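You operate a simulated robot arm through the tools that you are given. There is no shell and no other tool. Be economical: measure what you need, move in short steps, check, and stop when the job is done.

You run a simulated robot arm. Do the job below in one go: nothing can be reset, and whatever is moved stays where it is left.

TASK
Put the red clip away, then sand and dust the top tube at mark 1.
Fine: the clip sits at that mark and goes in the grey bench's lower drawer, shut it again; sand all rust off, brush the dust off; pad and brush back. Set down upright: what you pick out, wooden brush.

It is judged by the outcome, as a careful person would: the job done as asked, and still so three seconds after it is handed in. It fails if anything else is knocked over, pushed out of place, dropped, spilled or broken.

THE ROBOT
A 6-joint arm with a two-finger parallel gripper on a trunk, on a base that drives. Base frame: it is fixed to the floor where the robot stands at the start and does not move with it; the origin is under the middle of the robot, x ahead of it, y to its left, z up. Units: m, degrees, N and s.
With the tool pointing down near the work surface it reaches from about 0.14 to 0.74 m from the robot's upright axis, wherever it stands. Its first joint turns from -166.0 to 166.0 degrees. Places, roughly: inside of the lower drawer of the grey bench [0.7, -0.1, 0.4]; lower drawer of the grey bench [0.7, -0.1, 0.5]; red clip, yellow clip [1.75, 2.25, 0.5]; sanding pad (6x5x4 cm) [1, 0, 0.7]; top tube at mark 1 [1.5, 2, 0.5]. Payload 3.91 kg.
The tool frame sits at the grasp point between the pads (the TCP): z along the fingers, y along the line on which they close. The tips reach 0.03 m beyond it. The gripper opens to 0.11 m. The fingers are 0.02 m wide and 0.01 m thick; the gripper's body (0.048 by 0.112 m) begins 0.055 m behind the TCP.
Orientation is told as [roll, pitch, yaw] about the base's x, y, z axes, in that order, counted from this pose: with the fingers straight down and closing along the base's y, the tool's x points along the base's -x, its y along +y and its z along -z.

THE INTERFACE
- The arm moves only by the tool arm_command. Its argument "plan" is a list of rows, each a list of 7 numbers: the turn, a rotation vector about the tool's x, y, z in units of 180 degrees (1.0 is 180 degrees), then the shift along the tool's x, y, z in units of 150 mm (1.0 is 150 mm), then the gripper command, from -1 (fully open) to 1 (shut), values between in proportion. In form: [[rx, ry, rz, tx, ty, tz, grip], ...]. A call has 1 to 10 rows; each row is the pose to reach, as a shift and turn from the pose commanded when the call began, along the tool's axes at that moment. A call with a number of a shift or a turn outside -1 to 1 is refused whole. Each row takes 0.2 s and may step no farther than 0.05 m and 8.6 degrees from the row before; otherwise, or with a gripper value out of range, the whole call is refused. Where a pose cannot be reached the arm comes as near as it can. A force on the tool above 60 N (or 10 N above the force at the start of the call, whichever is more), or a blocked arm, ends the call early, and 0.2 s more pass. Each finger travels about 0.045 m/s and halts on what it meets, pressing with about 25 N; the grip force reading is that of the motor and also rises with nothing between the fingers. The clock runs only during rows and for 0.2 s after the last one: add rows that repeat a pose to give the fingers time. It gives the time, the measured TCP pose, the force on the tool (base axes), the opening and the grip force at its end, in the units of the frame above (readings bear some noise), with the torque about the TCP (base axes, N m) and any sound that the robot's microphone picked up, and new pictures: "views" is both (left out), scene, wrist or none.
- Cameras (640 x 400 px; columns grow to the right, rows downward): "scene" is now at [0.0125, 0.1551, 1.2955]; the picture's right is [-0.06, -1.00, 0.00], its down [-0.78, 0.05, -0.62] and it looks along [0.62, -0.04, -0.78] (base axes); focal length 240 px, centre (320, 200). "wrist" rides on the gripper at [0.071, 0.022, -0.107] in the tool frame; the picture's right is [-0.29, 0.96, 0.00], its down [-0.76, -0.23, -0.61] and it looks along [-0.58, -0.18, 0.79] (tool axes); focal length 243 px, centre (320, 200). There is no depth. A picture from a camera that has moved, and an enlarged one, comes with that camera's place and axes in the base frame and with its lens. The place of the scene camera against the robot may be out by one fixed shift of up to 0.012 m in any direction.
- lift_body(by): slides the trunk up (or, below 0, down) by that many m; the arm and the scene camera ride with it, the base frame stays. It gives what a move gives, with no picture.
- steer(legs): drives the robot by 1 to 6 legs, each [ahead, left, turn to the left] in m, m and degrees, along the robot's own axes; the way and the turn of a leg run together, so that a leg with both is an arc; at most 1.5 m and 180 degrees a leg. The arm and the cameras ride along, it lands a little off, and it stops where it bumps. It gives what a move gives, and a new picture of the scene camera.
- head_to(pan, tilt): turns the head with the scene camera to pan (to the left, within 86 degrees either way) and tilt (down, from -29 to 69), counted from straight ahead of the robot. It gives what a move gives, and a new picture of the scene camera.
- enlarge(camera, box): a new picture of the part [left, top, right, bottom] of that camera's present view, enlarged. The clock stands still meanwhile.
- hand_in(): hands the job in; it is judged then, once.

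Work in short steps. Places have to be worked out from the pictures, the camera data and where the tool is seen: move nearer, look again, correct. Check each grasp and each placing, and mend what went wrong. You have 120 turns and 260 pictures in all, those below and enlarged ones among them. Open the gripper and draw the arm clear of the work before you hand the job in, unless the task says otherwise; then end with one line.

The tools are called after ">>>" as a command line: name --pt "numbers of a row" for each row, then --argument value for the rest, lists and objects as JSON in quotes. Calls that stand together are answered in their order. arm_command: Moves the arm, as the interface text tells. Its arguments: {"type":"object","properties":{"plan":{"type":"array","items":{"type":"array","items":{"type":"number"}}},"views":{"type":"string","enum":["both","scene","wrist","none"]}},"required":["plan"]} The other tools are called the same way: lift_body (by) slides the trunk up or down; steer (legs) drives the base; head_to (pan, tilt) turns the head that bears the scene camera; enlarge (camera, box) takes an enlarged picture of a part of a camera's view; hand_in () hands the job in.

At the start:

```text
time: 0.0
position: [0.4295, -0.0352, 1.0475]
ee_rot: [0.0, 0.0, 0.0]
contact_force: [-0.3, 0.2, -0.2]
torque: [0.01, -0.01, 0.0]
opening: 0.11
grasp_force: 0.0
trunk travel left (down, up): [-0.275, 0.315]
robot x, y, heading: [-0.001, 0.0009, 0.3]
head pan, tilt: [-3.7, 51.4]
```

scene: 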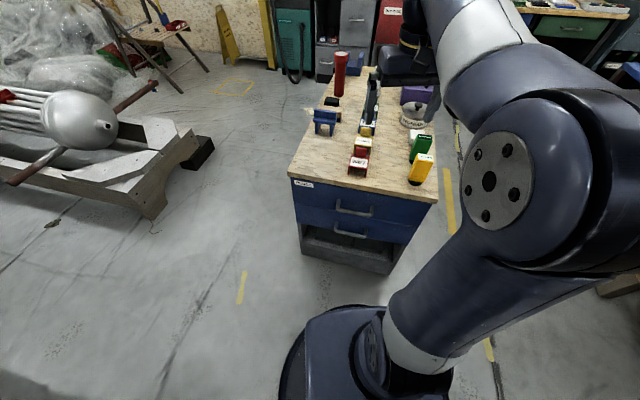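
wrist: 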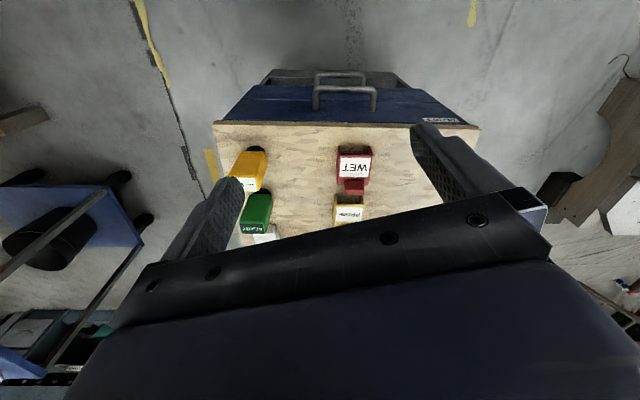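

I start by looking closely at the bench in front and then around toward the tube.

>>> enlarge --camera "scene" --box '[270, 40, 450, 280]'

>>> head_to --pan 50 --tilt 30

```text
1.67 times, centred on (360, 160) of scene
camera zoom: at [0.0125, 0.1551, 1.2955], right [-0.06, -1.0, 0.0], down [-0.78, 0.05, -0.62], along [0.62, -0.04, -0.78], focal length 399 px, centre (253, 267)
```

zoom: 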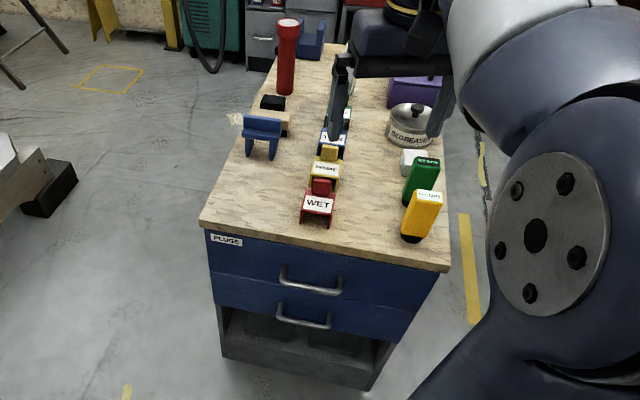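

```text
time: 1.2
position: [0.4313, -0.0363, 1.0473]
ee_rot: [0.0, 0.0, 0.0]
contact_force: [-0.6, 0.5, -0.5]
torque: [0.07, 0.0, -0.01]
opening: 0.11
grasp_force: 0.0
trunk travel left (down, up): [-0.275, 0.315]
robot x, y, heading: [0.001, 0.0009, -0.3]
head pan, tilt: [50.0, 30.0]
camera scene: at [-0.0048, 0.2292, 1.3269], right [0.77, -0.64, 0.0], down [-0.32, -0.38, -0.87], along [0.56, 0.66, -0.5], focal length 240 px, centre (320, 200)
```

scene: 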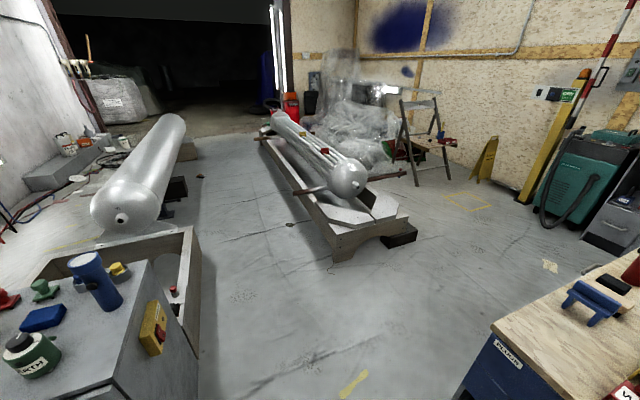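

I see the tube bundle with clips at left; I enlarge it.

>>> enlarge --camera "scene" --box '[250, 90, 420, 230]'

>>> enlarge --camera "scene" --box '[0, 230, 210, 400]'

```text
2.86 times, centred on (335, 160) of scene
camera zoom: at [-0.0048, 0.2292, 1.3269], right [0.77, -0.64, 0.0], down [-0.32, -0.38, -0.87], along [0.56, 0.66, -0.5], focal length 684 px, centre (277, 314)
```

zoom: 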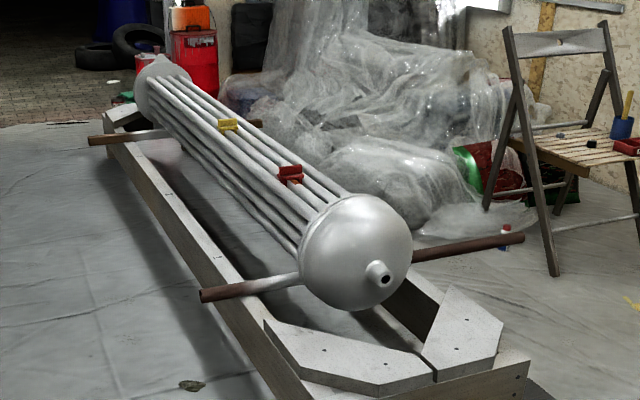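

```text
2.35 times, centred on (105, 315) of scene
camera zoom: at [-0.0048, 0.2292, 1.3269], right [0.77, -0.64, 0.0], down [-0.32, -0.38, -0.87], along [0.56, 0.66, -0.5], focal length 564 px, centre (826, -71)
```

zoom: 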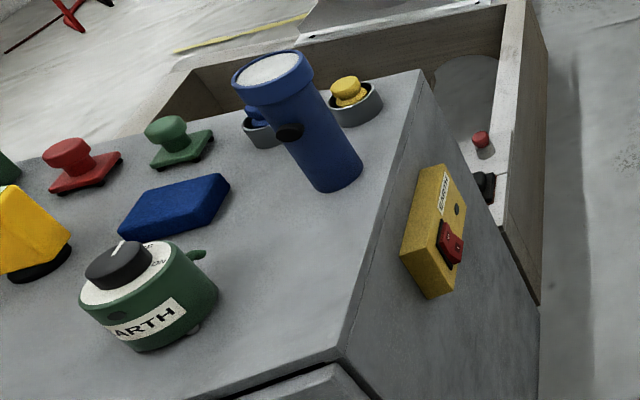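

I look back at the bench top in more detail, both cameras.

>>> enlarge --camera "wrist" --box '[200, 60, 490, 250]'

>>> head_to --pan 0 --tilt 35

>>> enlarge --camera "scene" --box '[280, 130, 440, 260]'

```text
2.11 times, centred on (345, 155) of wrist
camera zoom: at [0.3593, -0.0132, 1.1552], right [0.29, 0.96, 0.0], down [0.76, -0.23, 0.61], along [0.58, -0.18, -0.79], focal length 511 px, centre (267, 295)
```

zoom: 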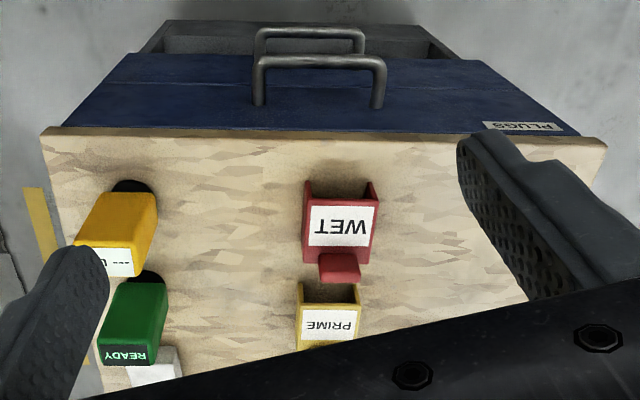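

```text
time: 2.4
position: [0.4315, -0.0358, 1.0474]
ee_rot: [0.0, 0.0, 0.0]
contact_force: [-0.1, -0.7, 0.7]
torque: [-0.03, -0.01, -0.04]
opening: 0.1098
grasp_force: 0.0
trunk travel left (down, up): [-0.275, 0.315]
robot x, y, heading: [-0.0003, 0.0008, 0.1]
head pan, tilt: [0.0, 35.0]
camera scene: at [0.0251, 0.16, 1.3192], right [0.0, -1.0, 0.0], down [-0.57, 0.0, -0.82], along [0.82, 0.0, -0.57], focal length 240 px, centre (320, 200)
```

scene: 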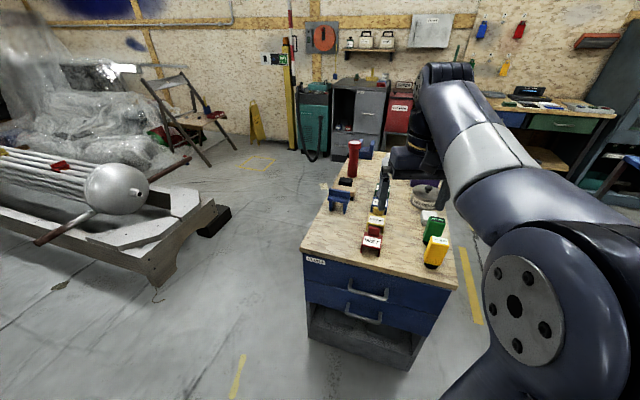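

```text
3.08 times, centred on (360, 195) of scene
camera zoom: at [0.0251, 0.16, 1.3192], right [0.0, -1.0, 0.0], down [-0.57, 0.0, -0.82], along [0.82, 0.0, -0.57], focal length 737 px, centre (197, 215)
```

zoom: 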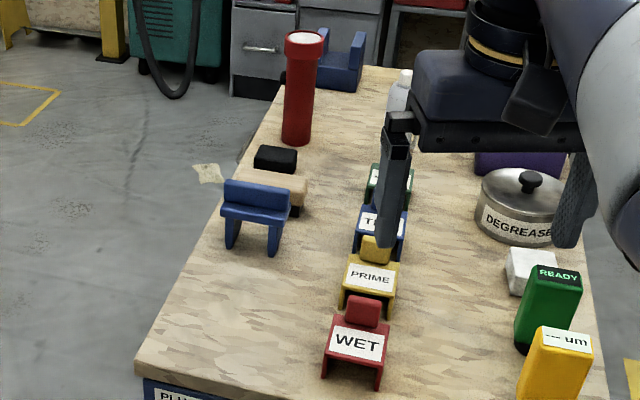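

The bench top is at about z 0.69. The gripper hides part of the bench, so I swing it to the right and look again.

>>> arm_command --pt "0 0 0 0.2 -0.25 -0.15 -1" --pt "0 0 0 0.4 -0.5 -0.3 -1" --pt "0 0 0 0.6 -0.75 -0.45 -1" --pt "0 0 0 0.8 -1 -0.6 -1" --views "none"

>>> arm_command --pt "0 0 0 0 -0.3 0 -1" --pt "0 0 0 0 -0.6 0 -1" --pt "0 0 0 0 -0.9 0 -1" --pt "0 0 0 0 -0.9 0 -1" --views "both"

>>> enlarge --camera "scene" --box '[290, 120, 470, 280]'

```text
refused: row 1 steps farther than a row can; nothing moved
```

```text
time: 3.4
position: [0.4308, -0.17, 1.0482]
ee_rot: [0.1, -0.1, 0.0]
contact_force: [-0.4, -0.1, -0.3]
torque: [0.02, -0.01, -0.03]
opening: 0.1101
grasp_force: 0.0
trunk travel left (down, up): [-0.275, 0.315]
robot x, y, heading: [-0.0026, -0.0023, -0.0]
head pan, tilt: [0.0, 35.0]
camera scene: at [0.0252, 0.1598, 1.3192], right [0.0, -1.0, 0.0], down [-0.57, 0.0, -0.82], along [0.82, 0.0, -0.57], focal length 240 px, centre (320, 200)
camera wrist: at [0.3591, -0.1482, 1.1563], right [0.29, 0.96, 0.0], down [0.76, -0.23, 0.61], along [0.58, -0.18, -0.79], focal length 243 px, centre (320, 200)
```

scene: 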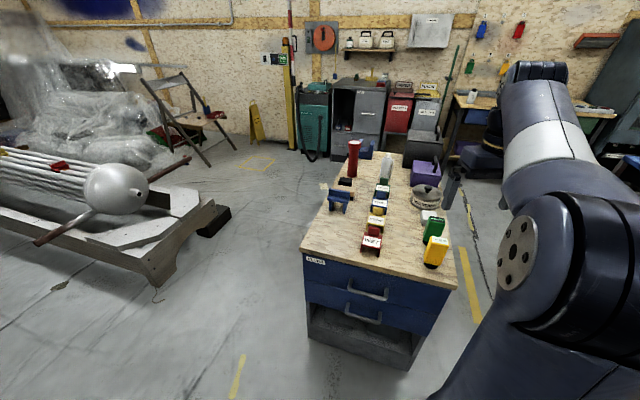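
wrist: 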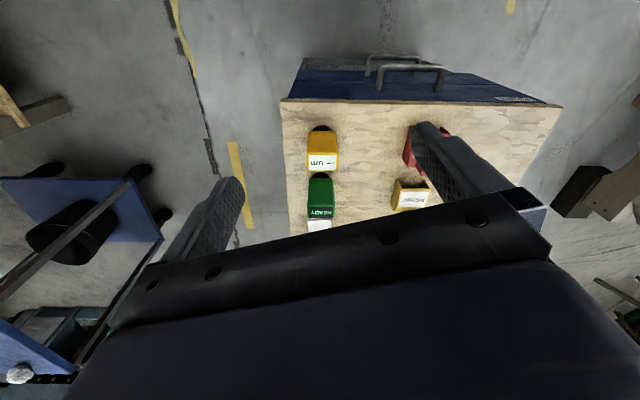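

```text
2.50 times, centred on (380, 200) of scene
camera zoom: at [0.0252, 0.1598, 1.3192], right [0.0, -1.0, 0.0], down [-0.57, 0.0, -0.82], along [0.82, 0.0, -0.57], focal length 599 px, centre (170, 200)
```

zoom: 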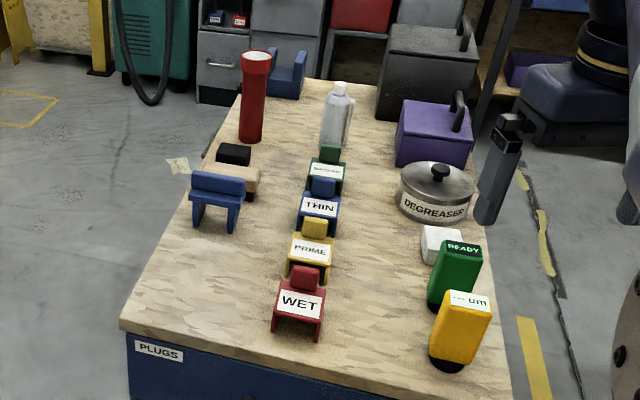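

Most of the bench items are visible. A wooden block with a black part stands near [1.0, 0.04], behind the blue holder. I drive to the left side of the bench to look from closer.

>>> steer --legs '[[0, 0.65, 0], [0.4, 0, 0]]'

>>> head_to --pan -50 --tilt 40

>>> enlarge --camera "scene" --box '[200, 100, 480, 300]'

```text
time: 6.6
position: [0.4767, 0.3993, 1.0479]
ee_rot: [0.0, 0.0, 5.9]
contact_force: [0.6, 0.4, 0.1]
torque: [-0.01, 0.0, -0.01]
opening: 0.11
grasp_force: 0.1
trunk travel left (down, up): [-0.275, 0.315]
robot x, y, heading: [0.0279, 0.5218, 5.7]
head pan, tilt: [0.0, 35.0]
stopped in leg 1: the robot was blocked; the commanded pose is now the measured one
camera scene: at [0.0391, 0.6852, 1.3192], right [0.1, -0.99, 0.0], down [-0.57, -0.06, -0.82], along [0.81, 0.08, -0.57], focal length 240 px, centre (320, 200)
```

scene: 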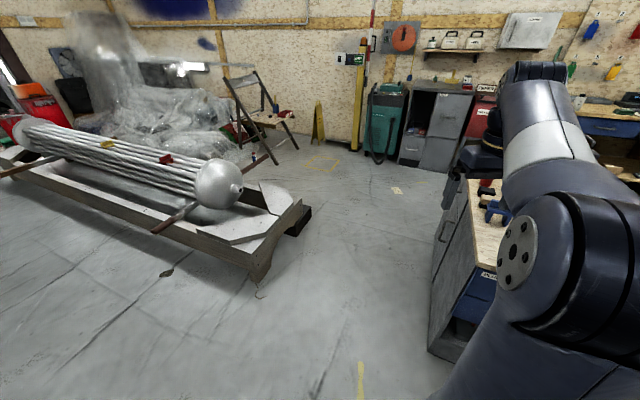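

```text
time: 7.8
position: [0.4757, 0.3984, 1.0488]
ee_rot: [0.1, 0.1, 6.0]
contact_force: [-1.1, -0.8, 0.4]
torque: [-0.01, 0.0, -0.02]
opening: 0.1099
grasp_force: 0.1
trunk travel left (down, up): [-0.275, 0.315]
robot x, y, heading: [0.0302, 0.5212, 5.9]
head pan, tilt: [-50.0, 40.0]
camera scene: at [0.0126, 0.6169, 1.3116], right [-0.69, -0.72, 0.0], down [-0.46, 0.45, -0.77], along [0.55, -0.53, -0.64], focal length 240 px, centre (320, 200)
```

scene: 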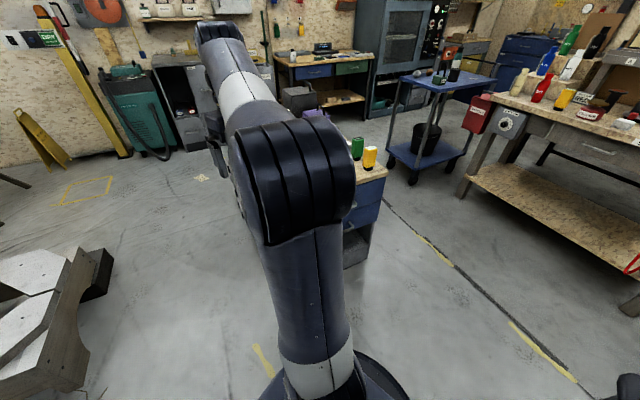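

```text
2.00 times, centred on (340, 200) of scene
camera zoom: at [0.0126, 0.6169, 1.3116], right [-0.69, -0.72, 0.0], down [-0.46, 0.45, -0.77], along [0.55, -0.53, -0.64], focal length 479 px, centre (280, 200)
```

zoom: 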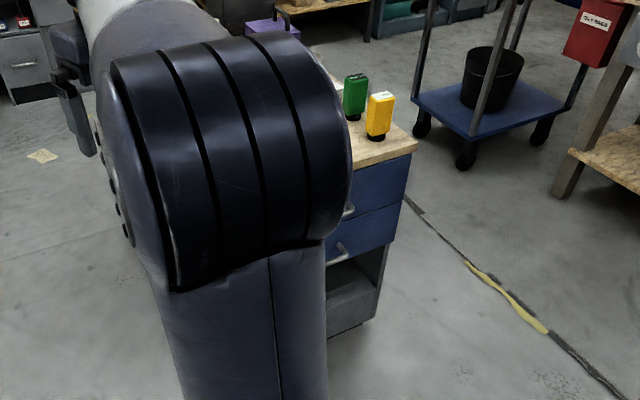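

Something at my left blocked the base. I look there before moving on.

>>> head_to --pan 80 --tilt 60

>>> head_to --pan 30 --tilt 60

```text
time: 9.9
position: [0.4754, 0.3981, 1.0476]
ee_rot: [0.1, 0.0, 5.9]
contact_force: [-0.4, 0.5, -0.5]
torque: [0.0, -0.01, 0.02]
opening: 0.1099
grasp_force: 0.0
trunk travel left (down, up): [-0.275, 0.315]
robot x, y, heading: [0.029, 0.5223, 5.6]
head pan, tilt: [80.0, 60.0]
camera scene: at [-0.0438, 0.7425, 1.2849], right [1.0, -0.07, 0.0], down [-0.06, -0.86, -0.5], along [0.04, 0.5, -0.87], focal length 240 px, centre (320, 200)
```

scene: 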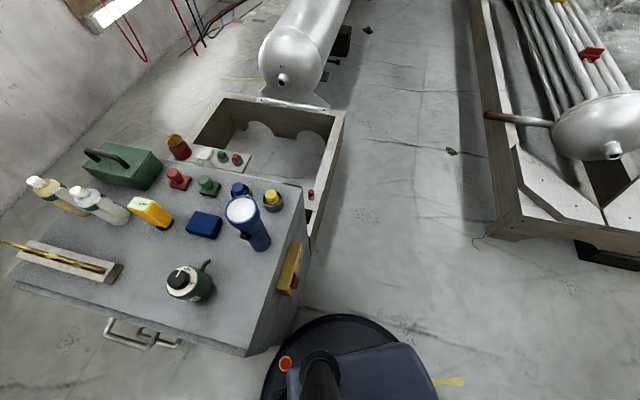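

```text
time: 11.1
position: [0.4761, 0.3991, 1.0485]
ee_rot: [0.0, -0.1, 5.9]
contact_force: [-0.9, -0.4, 0.2]
torque: [-0.03, 0.0, -0.03]
opening: 0.11
grasp_force: 0.0
trunk travel left (down, up): [-0.275, 0.315]
robot x, y, heading: [0.0328, 0.5226, 5.7]
head pan, tilt: [30.0, 60.0]
camera scene: at [0.0054, 0.7152, 1.2849], right [0.59, -0.81, 0.0], down [-0.7, -0.51, -0.5], along [0.4, 0.29, -0.87], focal length 240 px, centre (320, 200)
```

scene: 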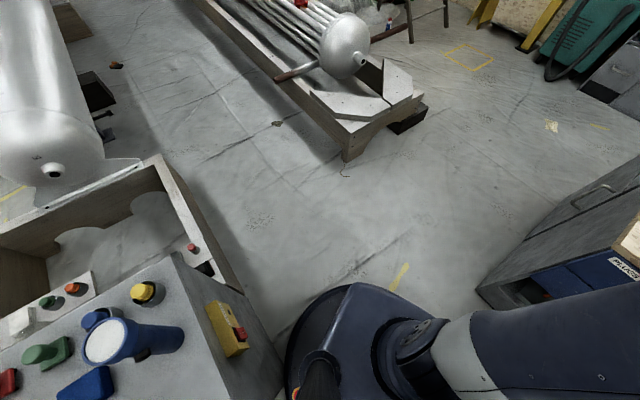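

The base touched the grey cabinet at left; nothing moved there. I decide to open the drawer first while the gripper is empty, so I drive back in front of the bench.

>>> steer --legs '[[0, -0.49, 0], [-0.28, 0, -5.7]]'

>>> head_to --pan -5 --tilt 50

>>> enlarge --camera "scene" --box '[240, 60, 480, 230]'

```text
time: 15.6
position: [0.2278, -0.1475, 1.0481]
ee_rot: [0.0, 0.1, 0.1]
contact_force: [0.4, 0.0, 0.3]
torque: [0.02, 0.04, 0.02]
opening: 0.1098
grasp_force: 0.0
trunk travel left (down, up): [-0.275, 0.315]
robot x, y, heading: [-0.2031, 0.0229, 0.4]
head pan, tilt: [30.0, 60.0]
camera scene: at [-0.2092, 0.214, 1.2849], right [0.5, -0.86, 0.0], down [-0.75, -0.44, -0.5], along [0.43, 0.25, -0.87], focal length 240 px, centre (320, 200)
```

scene: 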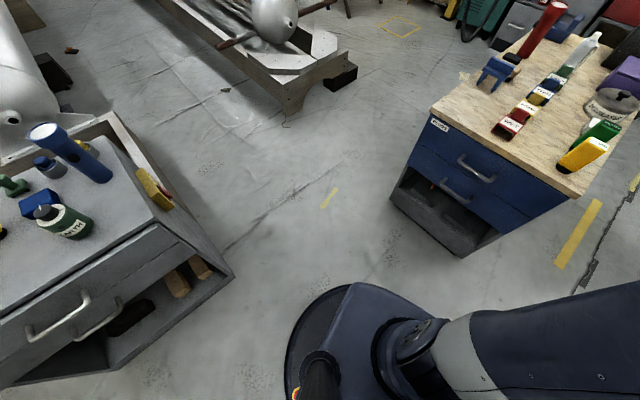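

```text
time: 16.6
position: [0.2282, -0.1482, 1.0481]
ee_rot: [0.0, 0.1, 0.2]
contact_force: [-0.4, -0.1, 0.3]
torque: [0.02, -0.02, -0.02]
opening: 0.1099
grasp_force: 0.0
trunk travel left (down, up): [-0.275, 0.315]
robot x, y, heading: [-0.2036, 0.0204, -0.2]
head pan, tilt: [-5.0, 50.0]
camera scene: at [-0.1902, 0.1741, 1.2974], right [-0.08, -1.0, 0.0], down [-0.76, 0.06, -0.64], along [0.64, -0.05, -0.77], focal length 240 px, centre (320, 200)
```

scene: 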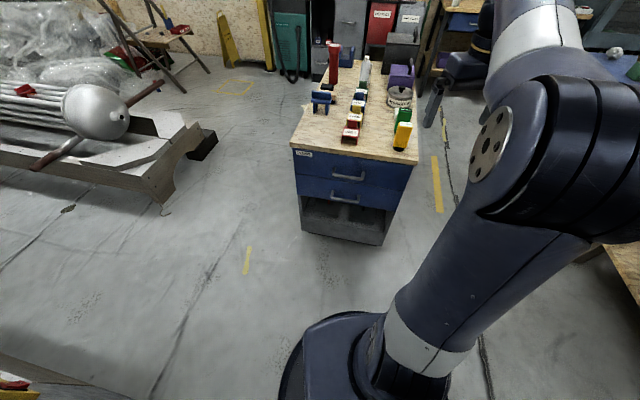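

```text
2.35 times, centred on (360, 145) of scene
camera zoom: at [-0.1902, 0.1741, 1.2974], right [-0.08, -1.0, 0.0], down [-0.76, 0.06, -0.64], along [0.64, -0.05, -0.77], focal length 564 px, centre (226, 329)
```

zoom: 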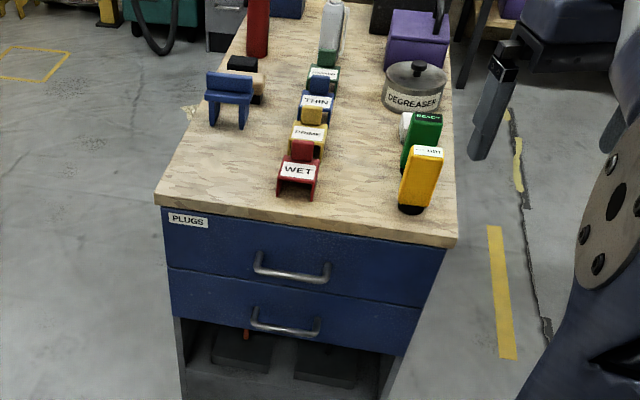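

There are two benches, but the given place [0.7, -0.1] matches the front one, with grey sides and blue drawers. From two views its lower handle is near (0.52, 0.0, 0.434). I now turn the fingers to point forward, closing vertically.

>>> arm_command --pt "-0.0275 -0.0275 0.0275 0 0 0.1 -0.3" --pt "-0.055 -0.055 0.055 0 0 0.2 -0.3" --pt "-0.0825 -0.0825 0.0825 0 0 0.3 -0.3" --pt "-0.11 -0.11 0.11 0 0 0.4 -0.3" --pt "-0.1375 -0.1375 0.1375 0 0 0.5 -0.3" --pt "-0.165 -0.165 0.165 0 0 0.6 -0.3" --pt "-0.1925 -0.1925 0.1925 0 0 0.7 -0.3" --pt "-0.22 -0.22 0.22 0 0 0.8 -0.3" --pt "-0.2475 -0.2475 0.2475 0 0 0.9 -0.3" --pt "-0.275 -0.275 0.275 0 0 1.0 -0.3" --views "none"

>>> arm_command --pt "-0.0275 -0.0275 0.0275 0 0 0 -0.3" --pt "-0.055 -0.055 0.055 0 0 0 -0.3" --pt "-0.0825 -0.0825 0.0825 0 0 0 -0.3" --pt "-0.11 -0.11 0.11 0 0 0 -0.3" --pt "-0.11 -0.11 0.11 0 0 0 -0.3"

```text
time: 18.8
position: [0.2269, -0.1489, 0.8986]
ee_rot: [66.6, -15.5, -66.5]
contact_force: [-0.4, -0.1, 0.3]
torque: [0.01, 0.02, 0.01]
opening: 0.0716
grasp_force: 0.1
trunk travel left (down, up): [-0.275, 0.315]
robot x, y, heading: [-0.2047, 0.0188, 0.4]
head pan, tilt: [-5.0, 50.0]
```

```text
time: 20.0
position: [0.2279, -0.1484, 0.8988]
ee_rot: [90.1, 0.1, -89.8]
contact_force: [0.9, 0.3, 0.3]
torque: [0.01, 0.0, 0.01]
opening: 0.0715
grasp_force: 0.0
trunk travel left (down, up): [-0.275, 0.315]
robot x, y, heading: [-0.201, 0.0205, 0.2]
head pan, tilt: [-5.0, 50.0]
camera scene: at [-0.1902, 0.174, 1.2974], right [-0.08, -1.0, 0.0], down [-0.76, 0.06, -0.64], along [0.64, -0.05, -0.77], focal length 240 px, centre (320, 200)
camera wrist: at [0.1201, -0.0769, 0.9203], right [0.0, -0.29, 0.96], down [-0.61, -0.76, -0.23], along [0.8, -0.58, -0.18], focal length 243 px, centre (320, 200)
```

scene: 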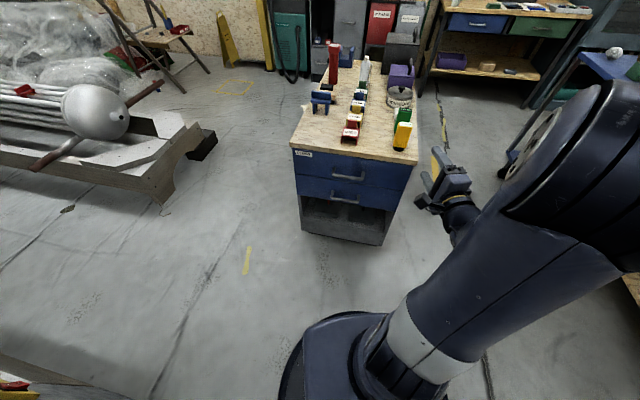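
wrist: 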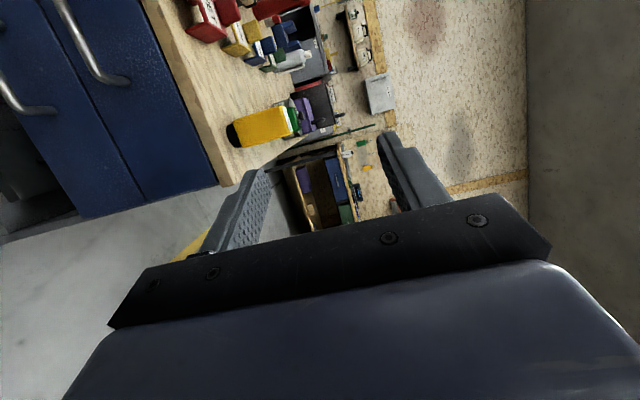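

Tool now points forward. I lower the trunk and shift the gripper left, in front of the lower handle.

>>> lift_body --by -0.25

>>> arm_command --pt "0 0 0 0.23 -0.23 0 -0.3" --pt "0 0 0 0.46 -0.46 0 -0.3" --pt "0 0 0 0.69 -0.69 0 -0.3" --pt "0 0 0 0.92 -0.92 0 -0.3" --pt "0 0 0 0.99 -1 0 -0.3"

```text
time: 22.5
position: [0.2268, -0.1492, 0.648]
ee_rot: [90.0, 0.0, -89.8]
contact_force: [-0.7, -0.6, -0.3]
torque: [-0.01, 0.01, -0.01]
opening: 0.0712
grasp_force: 0.0
trunk travel left (down, up): [-0.025, 0.565]
robot x, y, heading: [-0.2037, 0.0218, 0.1]
head pan, tilt: [-5.0, 50.0]
```

```text
time: 23.7
position: [0.2206, -0.0197, 0.4986]
ee_rot: [90.0, -0.1, -89.6]
contact_force: [0.1, 0.6, -0.9]
torque: [-0.04, 0.04, 0.01]
opening: 0.0716
grasp_force: 0.1
out of reach, approached as far as the arm can: row 4, 5
trunk travel left (down, up): [-0.025, 0.565]
robot x, y, heading: [-0.2039, 0.0218, 0.0]
head pan, tilt: [-5.0, 50.0]
camera scene: at [-0.1903, 0.1741, 1.0475], right [-0.08, -1.0, 0.0], down [-0.76, 0.06, -0.64], along [0.64, -0.05, -0.77], focal length 240 px, centre (320, 200)
camera wrist: at [0.1127, 0.0507, 0.5209], right [0.0, -0.29, 0.96], down [-0.6, -0.76, -0.23], along [0.8, -0.58, -0.18], focal length 243 px, centre (320, 200)
```

scene: 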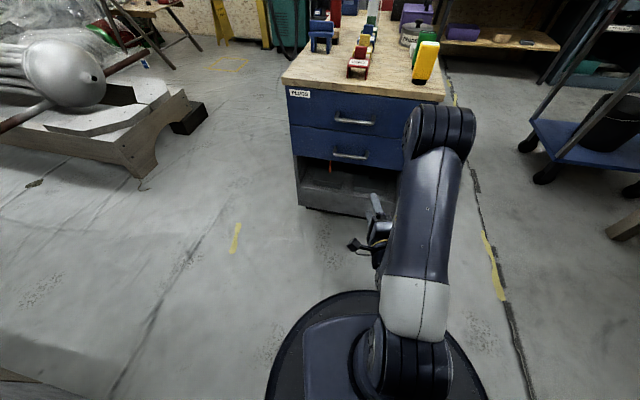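
wrist: 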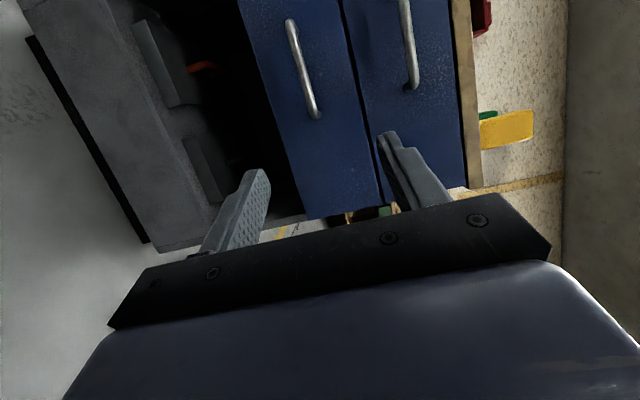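

Wrist view puts the lower handle bar at about z 0.48, x 0.47–0.52. I move to just in front of it, TCP x 0.38, and look again.

>>> arm_command --pt "0 0 0 0 0 0.3 -0.1" --pt "0 0 0 0.05 -0.1 0.6 -0.1" --pt "0 0 0 0.1 -0.12 0.9 -0.1" --pt "0 0 0 0.12 -0.12 1 -0.1" --views "both"

```text
time: 24.7
position: [0.3567, -0.0516, 0.4816]
ee_rot: [90.1, 0.0, -88.7]
contact_force: [-0.7, 0.4, 0.1]
torque: [0.01, 0.01, -0.01]
opening: 0.0605
grasp_force: 0.1
out of reach, approached as far as the arm can: row 1, 2, 3, 4
trunk travel left (down, up): [-0.025, 0.565]
robot x, y, heading: [-0.2047, 0.0207, 0.2]
head pan, tilt: [-5.0, 50.0]
camera scene: at [-0.1902, 0.1741, 1.0474], right [-0.08, -1.0, 0.0], down [-0.76, 0.06, -0.64], along [0.64, -0.05, -0.77], focal length 240 px, centre (320, 200)
camera wrist: at [0.2474, 0.0179, 0.5038], right [0.01, -0.29, 0.96], down [-0.59, -0.77, -0.23], along [0.81, -0.56, -0.18], focal length 243 px, centre (320, 200)
```

scene: 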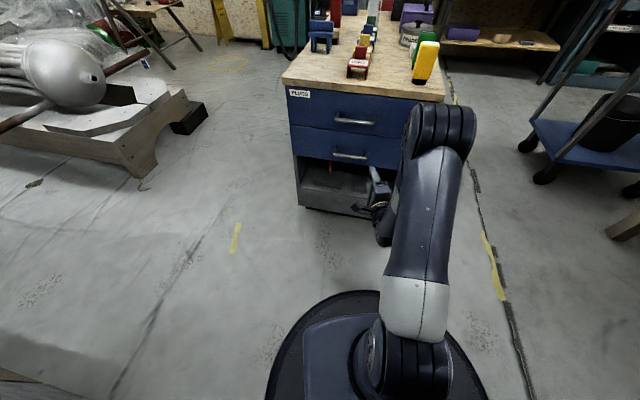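
wrist: 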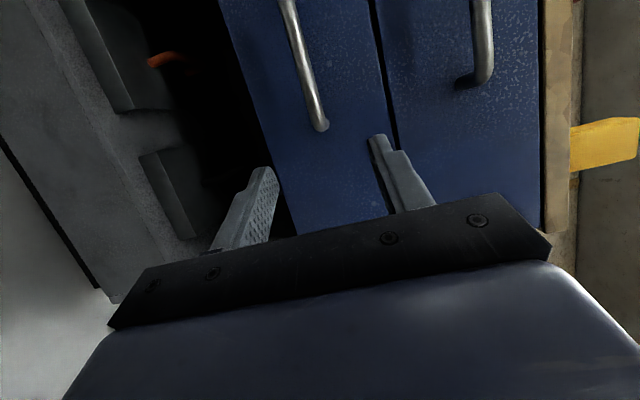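

The arm is stuck near its inner limit, so I back the base slightly and shift it left, then extend toward the bar at about z 0.472.

>>> steer --legs '[[-0.08, 0.05, 0]]'

>>> arm_command --pt "0 0 0 0 -0.02 0.25 -0.1" --pt "0 0 0 0 -0.05 0.5 -0.1" --pt "0 0 0 0 -0.06 0.75 -0.1" --pt "0 0 0 0 -0.06 0.95 -0.1" --pt "0 0 0 0 -0.06 0.95 -0.1" --views "wrist"

```text
time: 25.9
position: [0.2764, -0.0019, 0.481]
ee_rot: [90.1, 0.1, -88.8]
contact_force: [0.6, -0.1, -0.7]
torque: [0.02, -0.01, 0.01]
opening: 0.0605
grasp_force: 0.0
trunk travel left (down, up): [-0.025, 0.565]
robot x, y, heading: [-0.2853, 0.0705, 0.2]
head pan, tilt: [-5.0, 50.0]
camera scene: at [-0.2704, 0.2229, 1.0474], right [-0.08, -1.0, 0.0], down [-0.76, 0.06, -0.64], along [0.64, -0.05, -0.77], focal length 240 px, centre (320, 200)
```

scene: 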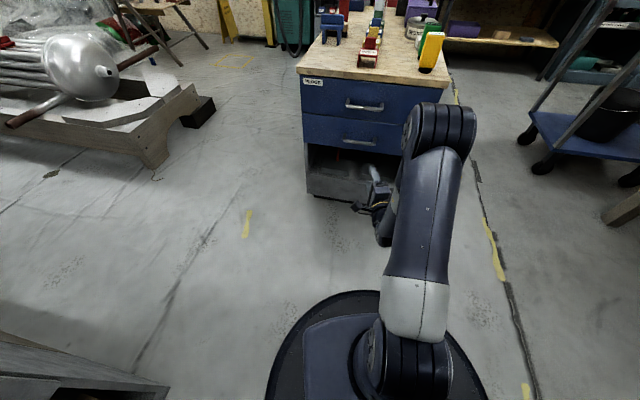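

```text
time: 27.1
position: [0.4178, -0.0147, 0.4734]
ee_rot: [89.9, 0.0, -87.8]
contact_force: [0.7, 0.2, 0.4]
torque: [0.01, 0.01, 0.02]
opening: 0.0603
grasp_force: 0.0
out of reach, approached as far as the arm can: row 1, 2, 3, 4, 5
trunk travel left (down, up): [-0.025, 0.565]
robot x, y, heading: [-0.285, 0.0708, 0.4]
head pan, tilt: [-5.0, 50.0]
camera wrist: at [0.3089, 0.0529, 0.4959], right [0.01, -0.29, 0.96], down [-0.58, -0.78, -0.23], along [0.82, -0.55, -0.18], focal length 243 px, centre (320, 200)
```

wrist: 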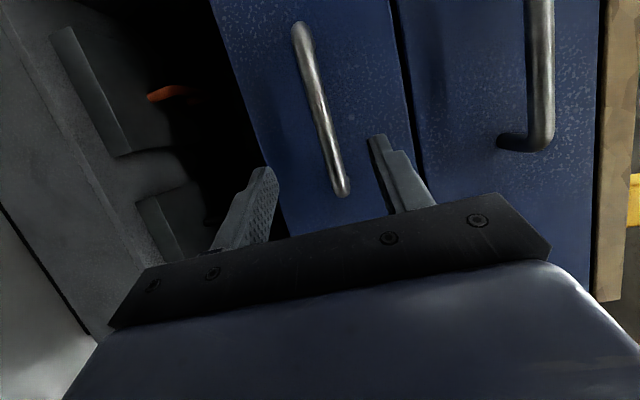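

The bar is now between the fingers, about 0.08 m ahead at x 0.50, z 0.478. I advance carefully.

>>> arm_command --pt "0 0 0 0 0.08 0.15 -0.1" --pt "0 0 0 0 0.08 0.3 -0.1" --pt "0 0 0 0 0.08 0.4 -0.1" --pt "0 0 0 0 0.08 0.48 -0.1" --views "both"

```text
time: 28.1
position: [0.4885, -0.0172, 0.4868]
ee_rot: [89.8, 0.1, -88.0]
contact_force: [0.3, -0.6, 0.2]
torque: [0.03, 0.01, -0.01]
opening: 0.0605
grasp_force: 0.0
out of reach, approached as far as the arm can: row 1, 2, 3, 4
trunk travel left (down, up): [-0.025, 0.565]
robot x, y, heading: [-0.2816, 0.0653, 0.2]
head pan, tilt: [-5.0, 50.0]
camera scene: at [-0.2704, 0.2229, 1.0474], right [-0.08, -1.0, 0.0], down [-0.76, 0.06, -0.64], along [0.64, -0.05, -0.77], focal length 240 px, centre (320, 200)
camera wrist: at [0.3793, 0.0519, 0.5097], right [0.01, -0.29, 0.96], down [-0.58, -0.78, -0.23], along [0.81, -0.55, -0.18], focal length 243 px, centre (320, 200)
```

scene: 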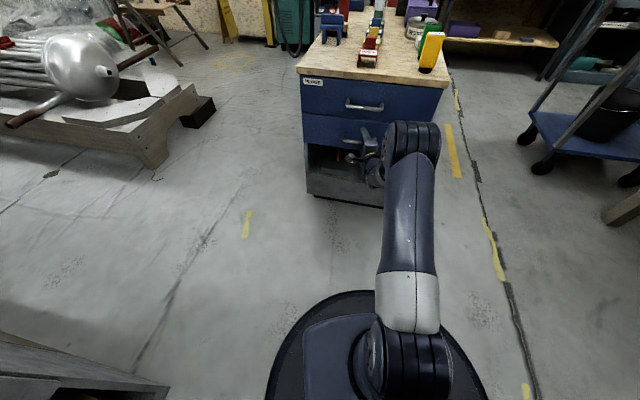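
wrist: 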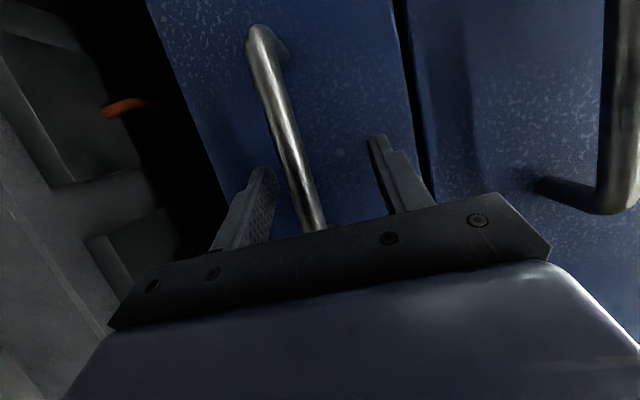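

The bar lies between the fingers; I close on it.

>>> arm_command --pt "0 0 0 0 -0.05 0.03 0.2" --pt "0 0 0 0 -0.05 0.03 0.6" --pt "0 0 0 0 -0.05 0.03 1" --pt "0 0 0 0 -0.05 0.03 1" --pt "0 0 0 0 -0.05 0.03 1" --views "wrist"

```text
time: 29.3
position: [0.4928, -0.018, 0.4789]
ee_rot: [89.9, 0.0, -88.1]
contact_force: [0.4, 0.4, -4.7]
torque: [0.05, -0.03, -0.08]
opening: 0.014
grasp_force: 44.8
trunk travel left (down, up): [-0.025, 0.565]
robot x, y, heading: [-0.2822, 0.0703, 0.2]
head pan, tilt: [-5.0, 50.0]
camera wrist: at [0.384, 0.0498, 0.5013], right [0.01, -0.29, 0.96], down [-0.58, -0.78, -0.23], along [0.81, -0.56, -0.18], focal length 243 px, centre (320, 200)
```

wrist: 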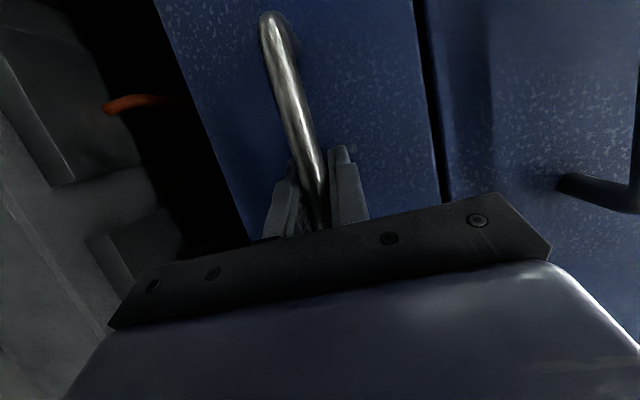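

Gripped the bar (14 mm). I pull the drawer out 0.14 m.

>>> arm_command --pt "0 0 0 0 -0.05 -0.1 1" --pt "0 0 0 0 -0.05 -0.25 1" --pt "0 0 0 0 -0.05 -0.4 1" --pt "0 0 0 0 -0.05 -0.55 1" --pt "0 0 0 0 -0.05 -0.7 1" --pt "0 0 0 0 -0.05 -0.85 1" --pt "0 0 0 0 -0.05 -0.95 1" --views "scene"

```text
time: 30.9
position: [0.3527, -0.0188, 0.4777]
ee_rot: [91.0, -0.2, -88.5]
contact_force: [11.4, 30.0, 40.4]
torque: [0.15, 0.19, -0.17]
opening: 0.0139
grasp_force: 44.9
trunk travel left (down, up): [-0.025, 0.565]
robot x, y, heading: [-0.2818, 0.0759, 0.1]
head pan, tilt: [-5.0, 50.0]
camera scene: at [-0.2723, 0.2242, 1.0474], right [-0.08, -1.0, 0.0], down [-0.76, 0.06, -0.64], along [0.64, -0.06, -0.76], focal length 240 px, centre (320, 200)
```

scene: 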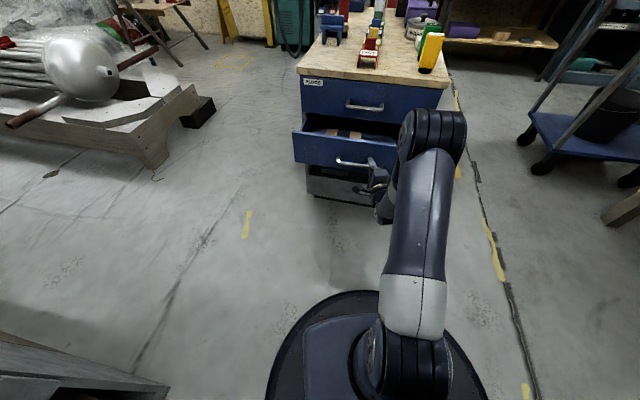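

The drawer opens. I pull 0.08 m more by backing the base.

>>> steer --legs '[[-0.08, 0, 0]]'

>>> enlarge --camera "scene" --box '[270, 0, 480, 230]'

```text
time: 31.9
position: [0.2722, -0.0219, 0.4708]
ee_rot: [89.8, 0.1, -88.8]
contact_force: [-0.7, -0.3, 0.0]
torque: [-0.02, -0.02, 0.0]
opening: 0.0
grasp_force: 37.6
trunk travel left (down, up): [-0.025, 0.565]
robot x, y, heading: [-0.3605, 0.0737, 0.4]
head pan, tilt: [-5.0, 50.0]
camera scene: at [-0.3494, 0.2223, 1.0472], right [-0.08, -1.0, 0.0], down [-0.76, 0.06, -0.64], along [0.64, -0.05, -0.77], focal length 240 px, centre (320, 200)
```

scene: 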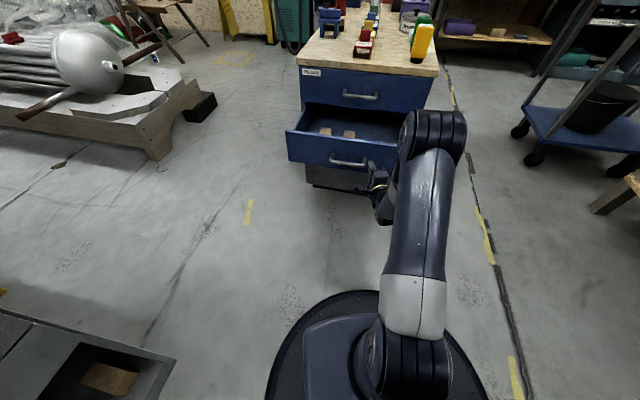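

```text
1.74 times, centred on (375, 115) of scene
camera zoom: at [-0.3494, 0.2223, 1.0472], right [-0.08, -1.0, 0.0], down [-0.76, 0.06, -0.64], along [0.64, -0.05, -0.77], focal length 416 px, centre (224, 348)
```

zoom: 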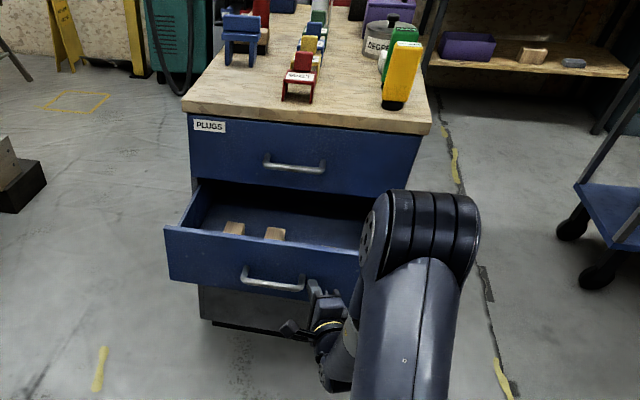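

The gripper slipped off at the end, but the drawer stands well open. I back off, raise the trunk, and turn the tool down again.

>>> lift_body --by 0.35

>>> arm_command --pt "0.0275 0.0275 -0.0275 0 0 0 -0.3" --pt "0.055 0.055 -0.055 0 0 0 -0.5" --pt "0.0825 0.0825 -0.0825 0 0 0 -1" --pt "0.11 0.11 -0.11 0 0 0 -1" --pt "0.1375 0.1375 -0.1375 0 0.1 0 -1" --pt "0.165 0.165 -0.165 0 0.2 0 -1" --pt "0.1925 0.1925 -0.1925 0 0.3 0 -1" --pt "0.22 0.22 -0.22 0 0.4 0 -1" --pt "0.2475 0.2475 -0.2475 0 0.5 0 -1" --pt "0.275 0.275 -0.275 0 0.5 0 -1" --views "none"

>>> arm_command --pt "0.0275 0.0275 -0.0275 0 0 0 -1" --pt "0.055 0.055 -0.055 0 0 0 -1" --pt "0.0825 0.0825 -0.0825 0 0 0 -1" --pt "0.11 0.11 -0.11 0 0 0 -1" --views "wrist"

```text
time: 35.3
position: [0.2718, -0.0216, 0.8205]
ee_rot: [89.8, -0.1, -88.8]
contact_force: [0.0, 0.4, 0.4]
torque: [-0.02, 0.0, 0.01]
opening: 0.0001
grasp_force: 37.5
trunk travel left (down, up): [-0.375, 0.215]
robot x, y, heading: [-0.3613, 0.0775, 0.3]
head pan, tilt: [-5.0, 50.0]
```

```text
time: 37.5
position: [0.2727, -0.0214, 0.8956]
ee_rot: [23.3, -15.2, -22.2]
contact_force: [-0.6, -0.3, 0.0]
torque: [-0.06, -0.01, 0.0]
opening: 0.1099
grasp_force: 0.2
trunk travel left (down, up): [-0.375, 0.215]
robot x, y, heading: [-0.3649, 0.0708, 0.2]
head pan, tilt: [-5.0, 50.0]
```

```text
time: 38.5
position: [0.2709, -0.0225, 0.8972]
ee_rot: [-0.1, 0.3, 1.2]
contact_force: [0.0, 0.3, 0.1]
torque: [0.0, -0.02, 0.03]
opening: 0.1099
grasp_force: 0.1
trunk travel left (down, up): [-0.375, 0.215]
robot x, y, heading: [-0.3612, 0.067, 0.1]
head pan, tilt: [-5.0, 50.0]
camera wrist: at [0.2008, -0.0015, 1.0056], right [0.27, 0.96, 0.0], down [0.77, -0.21, 0.6], along [0.58, -0.17, -0.8], focal length 243 px, centre (320, 200)
```

wrist: 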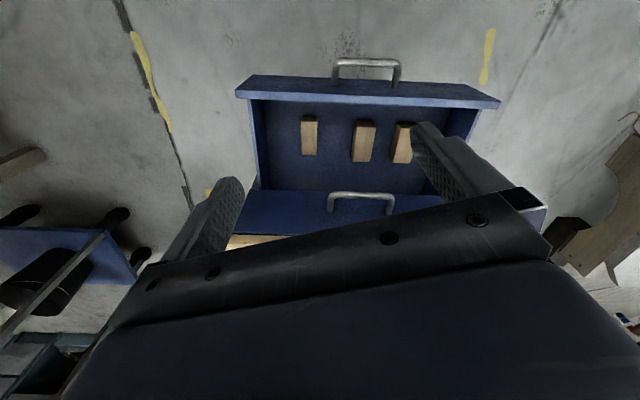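

From the top view the bench is turned by about −16.6°, and its drawer stands 0.2 m open with three wooden blocks inside. Now I drive around the cabinet toward the tube.

>>> steer --legs '[[0.56, 0.55, 0], [0, 0, 70]]'

>>> head_to --pan 0 --tilt 35

```text
time: 45.7
position: [0.5075, 1.1605, 0.8964]
ee_rot: [0.0, 0.2, 69.3]
contact_force: [0.6, 0.6, 0.5]
torque: [-0.01, 0.02, 0.01]
opening: 0.1098
grasp_force: 0.1
trunk travel left (down, up): [-0.375, 0.215]
robot x, y, heading: [0.1834, 0.6088, 68.5]
head pan, tilt: [-5.0, 50.0]
camera scene: at [0.0537, 0.6829, 1.3974], right [0.89, -0.45, 0.0], down [-0.34, -0.68, -0.64], along [0.29, 0.57, -0.77], focal length 240 px, centre (320, 200)
```

scene: 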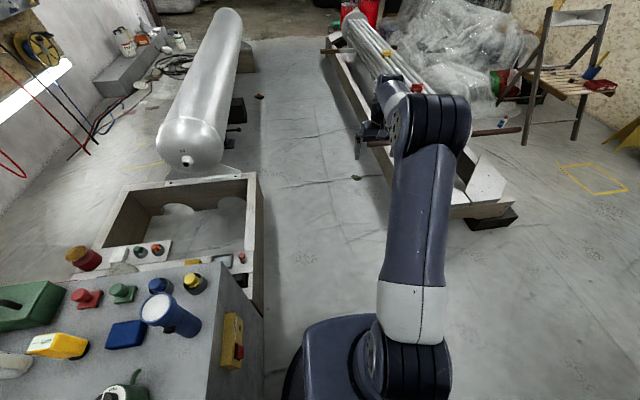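

```text
time: 46.4
position: [0.5073, 1.1616, 0.8964]
ee_rot: [-0.1, 0.2, 69.3]
contact_force: [-0.3, 0.5, -0.1]
torque: [0.01, 0.01, -0.03]
opening: 0.1098
grasp_force: 0.1
trunk travel left (down, up): [-0.375, 0.215]
robot x, y, heading: [0.1876, 0.6067, 68.4]
head pan, tilt: [0.0, 35.0]
camera scene: at [0.0517, 0.6959, 1.4191], right [0.93, -0.37, 0.0], down [-0.21, -0.53, -0.82], along [0.3, 0.76, -0.57], focal length 240 px, centre (320, 200)
```

scene: 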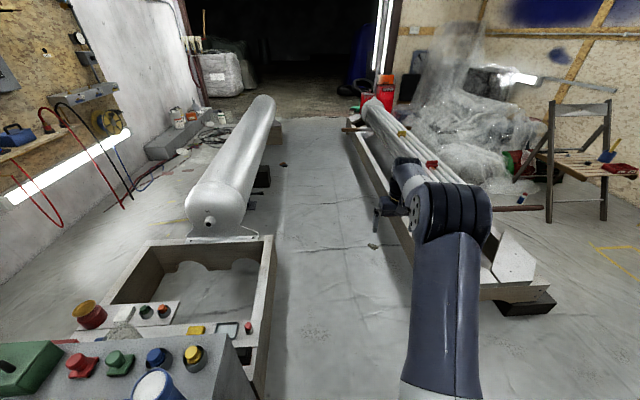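

The red clip triangulates to about (1.60, 2.05, 0.52). I drive up the corridor beside the rack and turn part way to it.

>>> steer --legs '[[0.76, -0.02, 0], [0.7, -0.03, 0], [0, 0, -60]]'

>>> head_to --pan 0 --tilt 50

```text
time: 56.6
position: [1.4184, 1.9277, 0.8982]
ee_rot: [-0.1, 0.3, 9.0]
contact_force: [0.8, -0.5, -0.3]
torque: [0.01, -0.02, -0.01]
opening: 0.1097
grasp_force: 0.1
trunk travel left (down, up): [-0.375, 0.215]
robot x, y, heading: [0.7814, 1.9334, 7.8]
head pan, tilt: [0.0, 35.0]
camera scene: at [0.7812, 2.094, 1.4192], right [0.14, -0.99, 0.0], down [-0.57, -0.08, -0.82], along [0.81, 0.11, -0.57], focal length 240 px, centre (320, 200)
```

scene: 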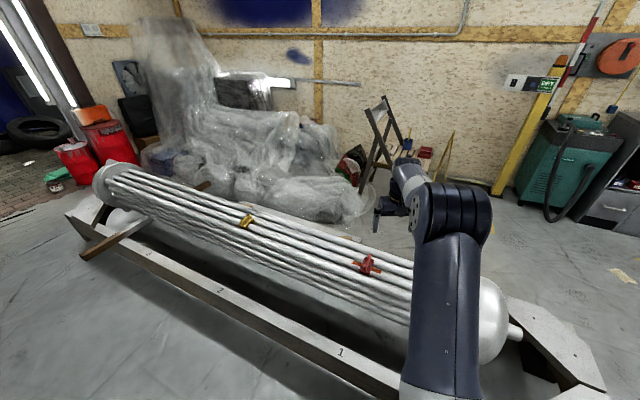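

```text
time: 57.4
position: [1.4187, 1.9272, 0.8968]
ee_rot: [0.0, 0.1, 9.0]
contact_force: [0.0, 0.3, 0.4]
torque: [0.0, 0.01, 0.0]
opening: 0.1098
grasp_force: 0.1
trunk travel left (down, up): [-0.375, 0.215]
robot x, y, heading: [0.7783, 1.9307, 7.9]
head pan, tilt: [0.0, 50.0]
camera scene: at [0.7703, 2.0925, 1.3975], right [0.14, -0.99, 0.0], down [-0.76, -0.11, -0.64], along [0.64, 0.09, -0.77], focal length 240 px, centre (320, 200)
```

scene: 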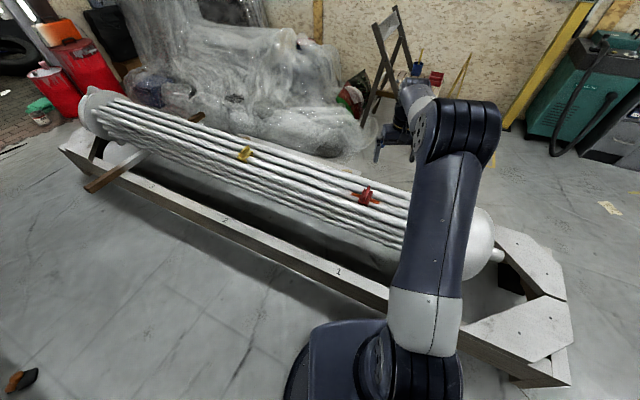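

The beam shows marks 1, 2 and so on. I zoom in on the clip and mark region.

>>> enlarge --camera "scene" --box '[290, 140, 430, 290]'

>>> enlarge --camera "wrist" --box '[0, 0, 640, 400]'

```text
2.67 times, centred on (360, 215) of scene
camera zoom: at [0.7703, 2.0925, 1.3975], right [0.14, -0.99, 0.0], down [-0.76, -0.11, -0.64], along [0.64, 0.09, -0.77], focal length 639 px, centre (213, 160)
```

zoom: 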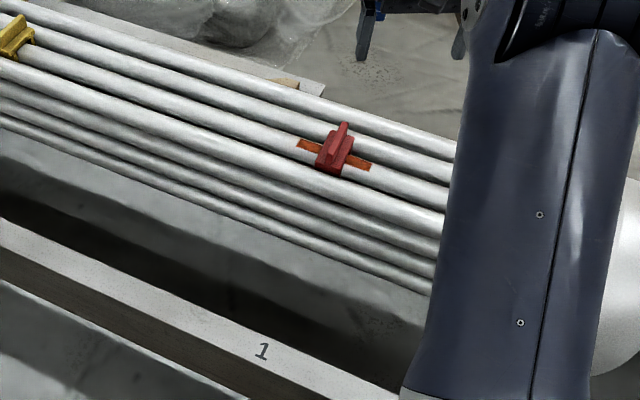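

```text
1.00 times, centred on (320, 200) of wrist
camera zoom: at [1.3454, 1.9385, 1.0053], right [0.14, 0.99, 0.0], down [0.79, -0.11, 0.6], along [0.6, -0.08, -0.8], focal length 243 px, centre (320, 200)
```

zoom: 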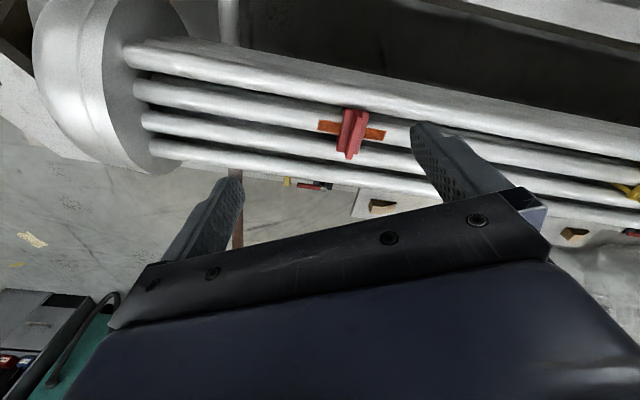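

The clip is at about (1.526, 1.979), its fin across the tube, with the tube running along heading 73°. I square the robot to the tube and sit opposite the clip.

>>> steer --legs '[[0, 0, -24.8], [0, 0.32, 0], [0.05, 0, 0]]'

>>> enlarge --camera "wrist" --box '[0, 0, 640, 400]'

```text
time: 61.3
position: [1.4967, 1.9456, 0.8967]
ee_rot: [0.0, 0.1, -15.7]
contact_force: [-0.8, -0.3, -0.6]
torque: [0.02, 0.03, -0.03]
opening: 0.11
grasp_force: 0.0
trunk travel left (down, up): [-0.375, 0.215]
robot x, y, heading: [0.9145, 2.2164, -16.8]
head pan, tilt: [0.0, 50.0]
camera scene: at [0.9732, 2.3659, 1.3974], right [-0.29, -0.96, 0.0], down [-0.73, 0.22, -0.64], along [0.62, -0.19, -0.77], focal length 240 px, centre (320, 200)
```

scene: 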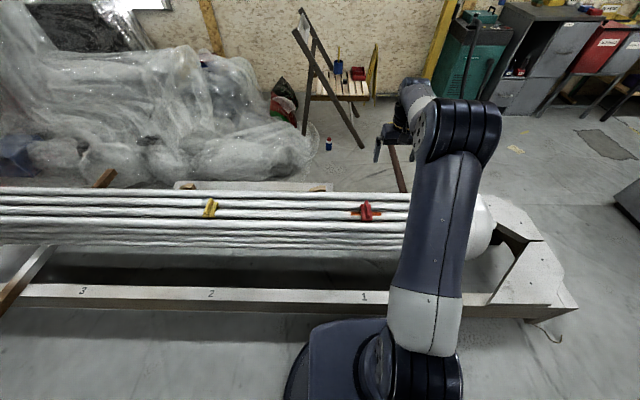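

```text
1.00 times, centred on (320, 200) of wrist
camera zoom: at [1.4342, 1.986, 1.0053], right [0.54, 0.84, 0.0], down [0.67, -0.43, 0.6], along [0.51, -0.33, -0.8], focal length 243 px, centre (320, 200)
```

zoom: 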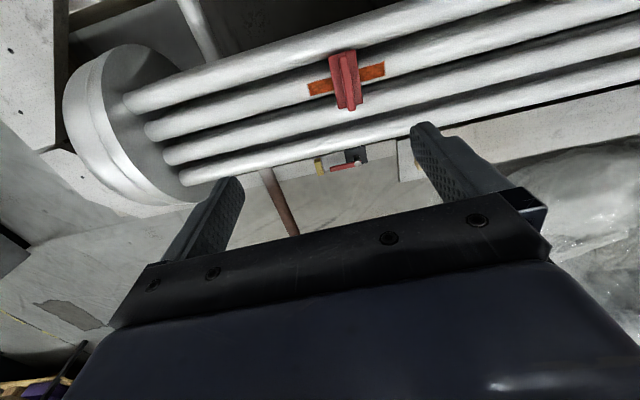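

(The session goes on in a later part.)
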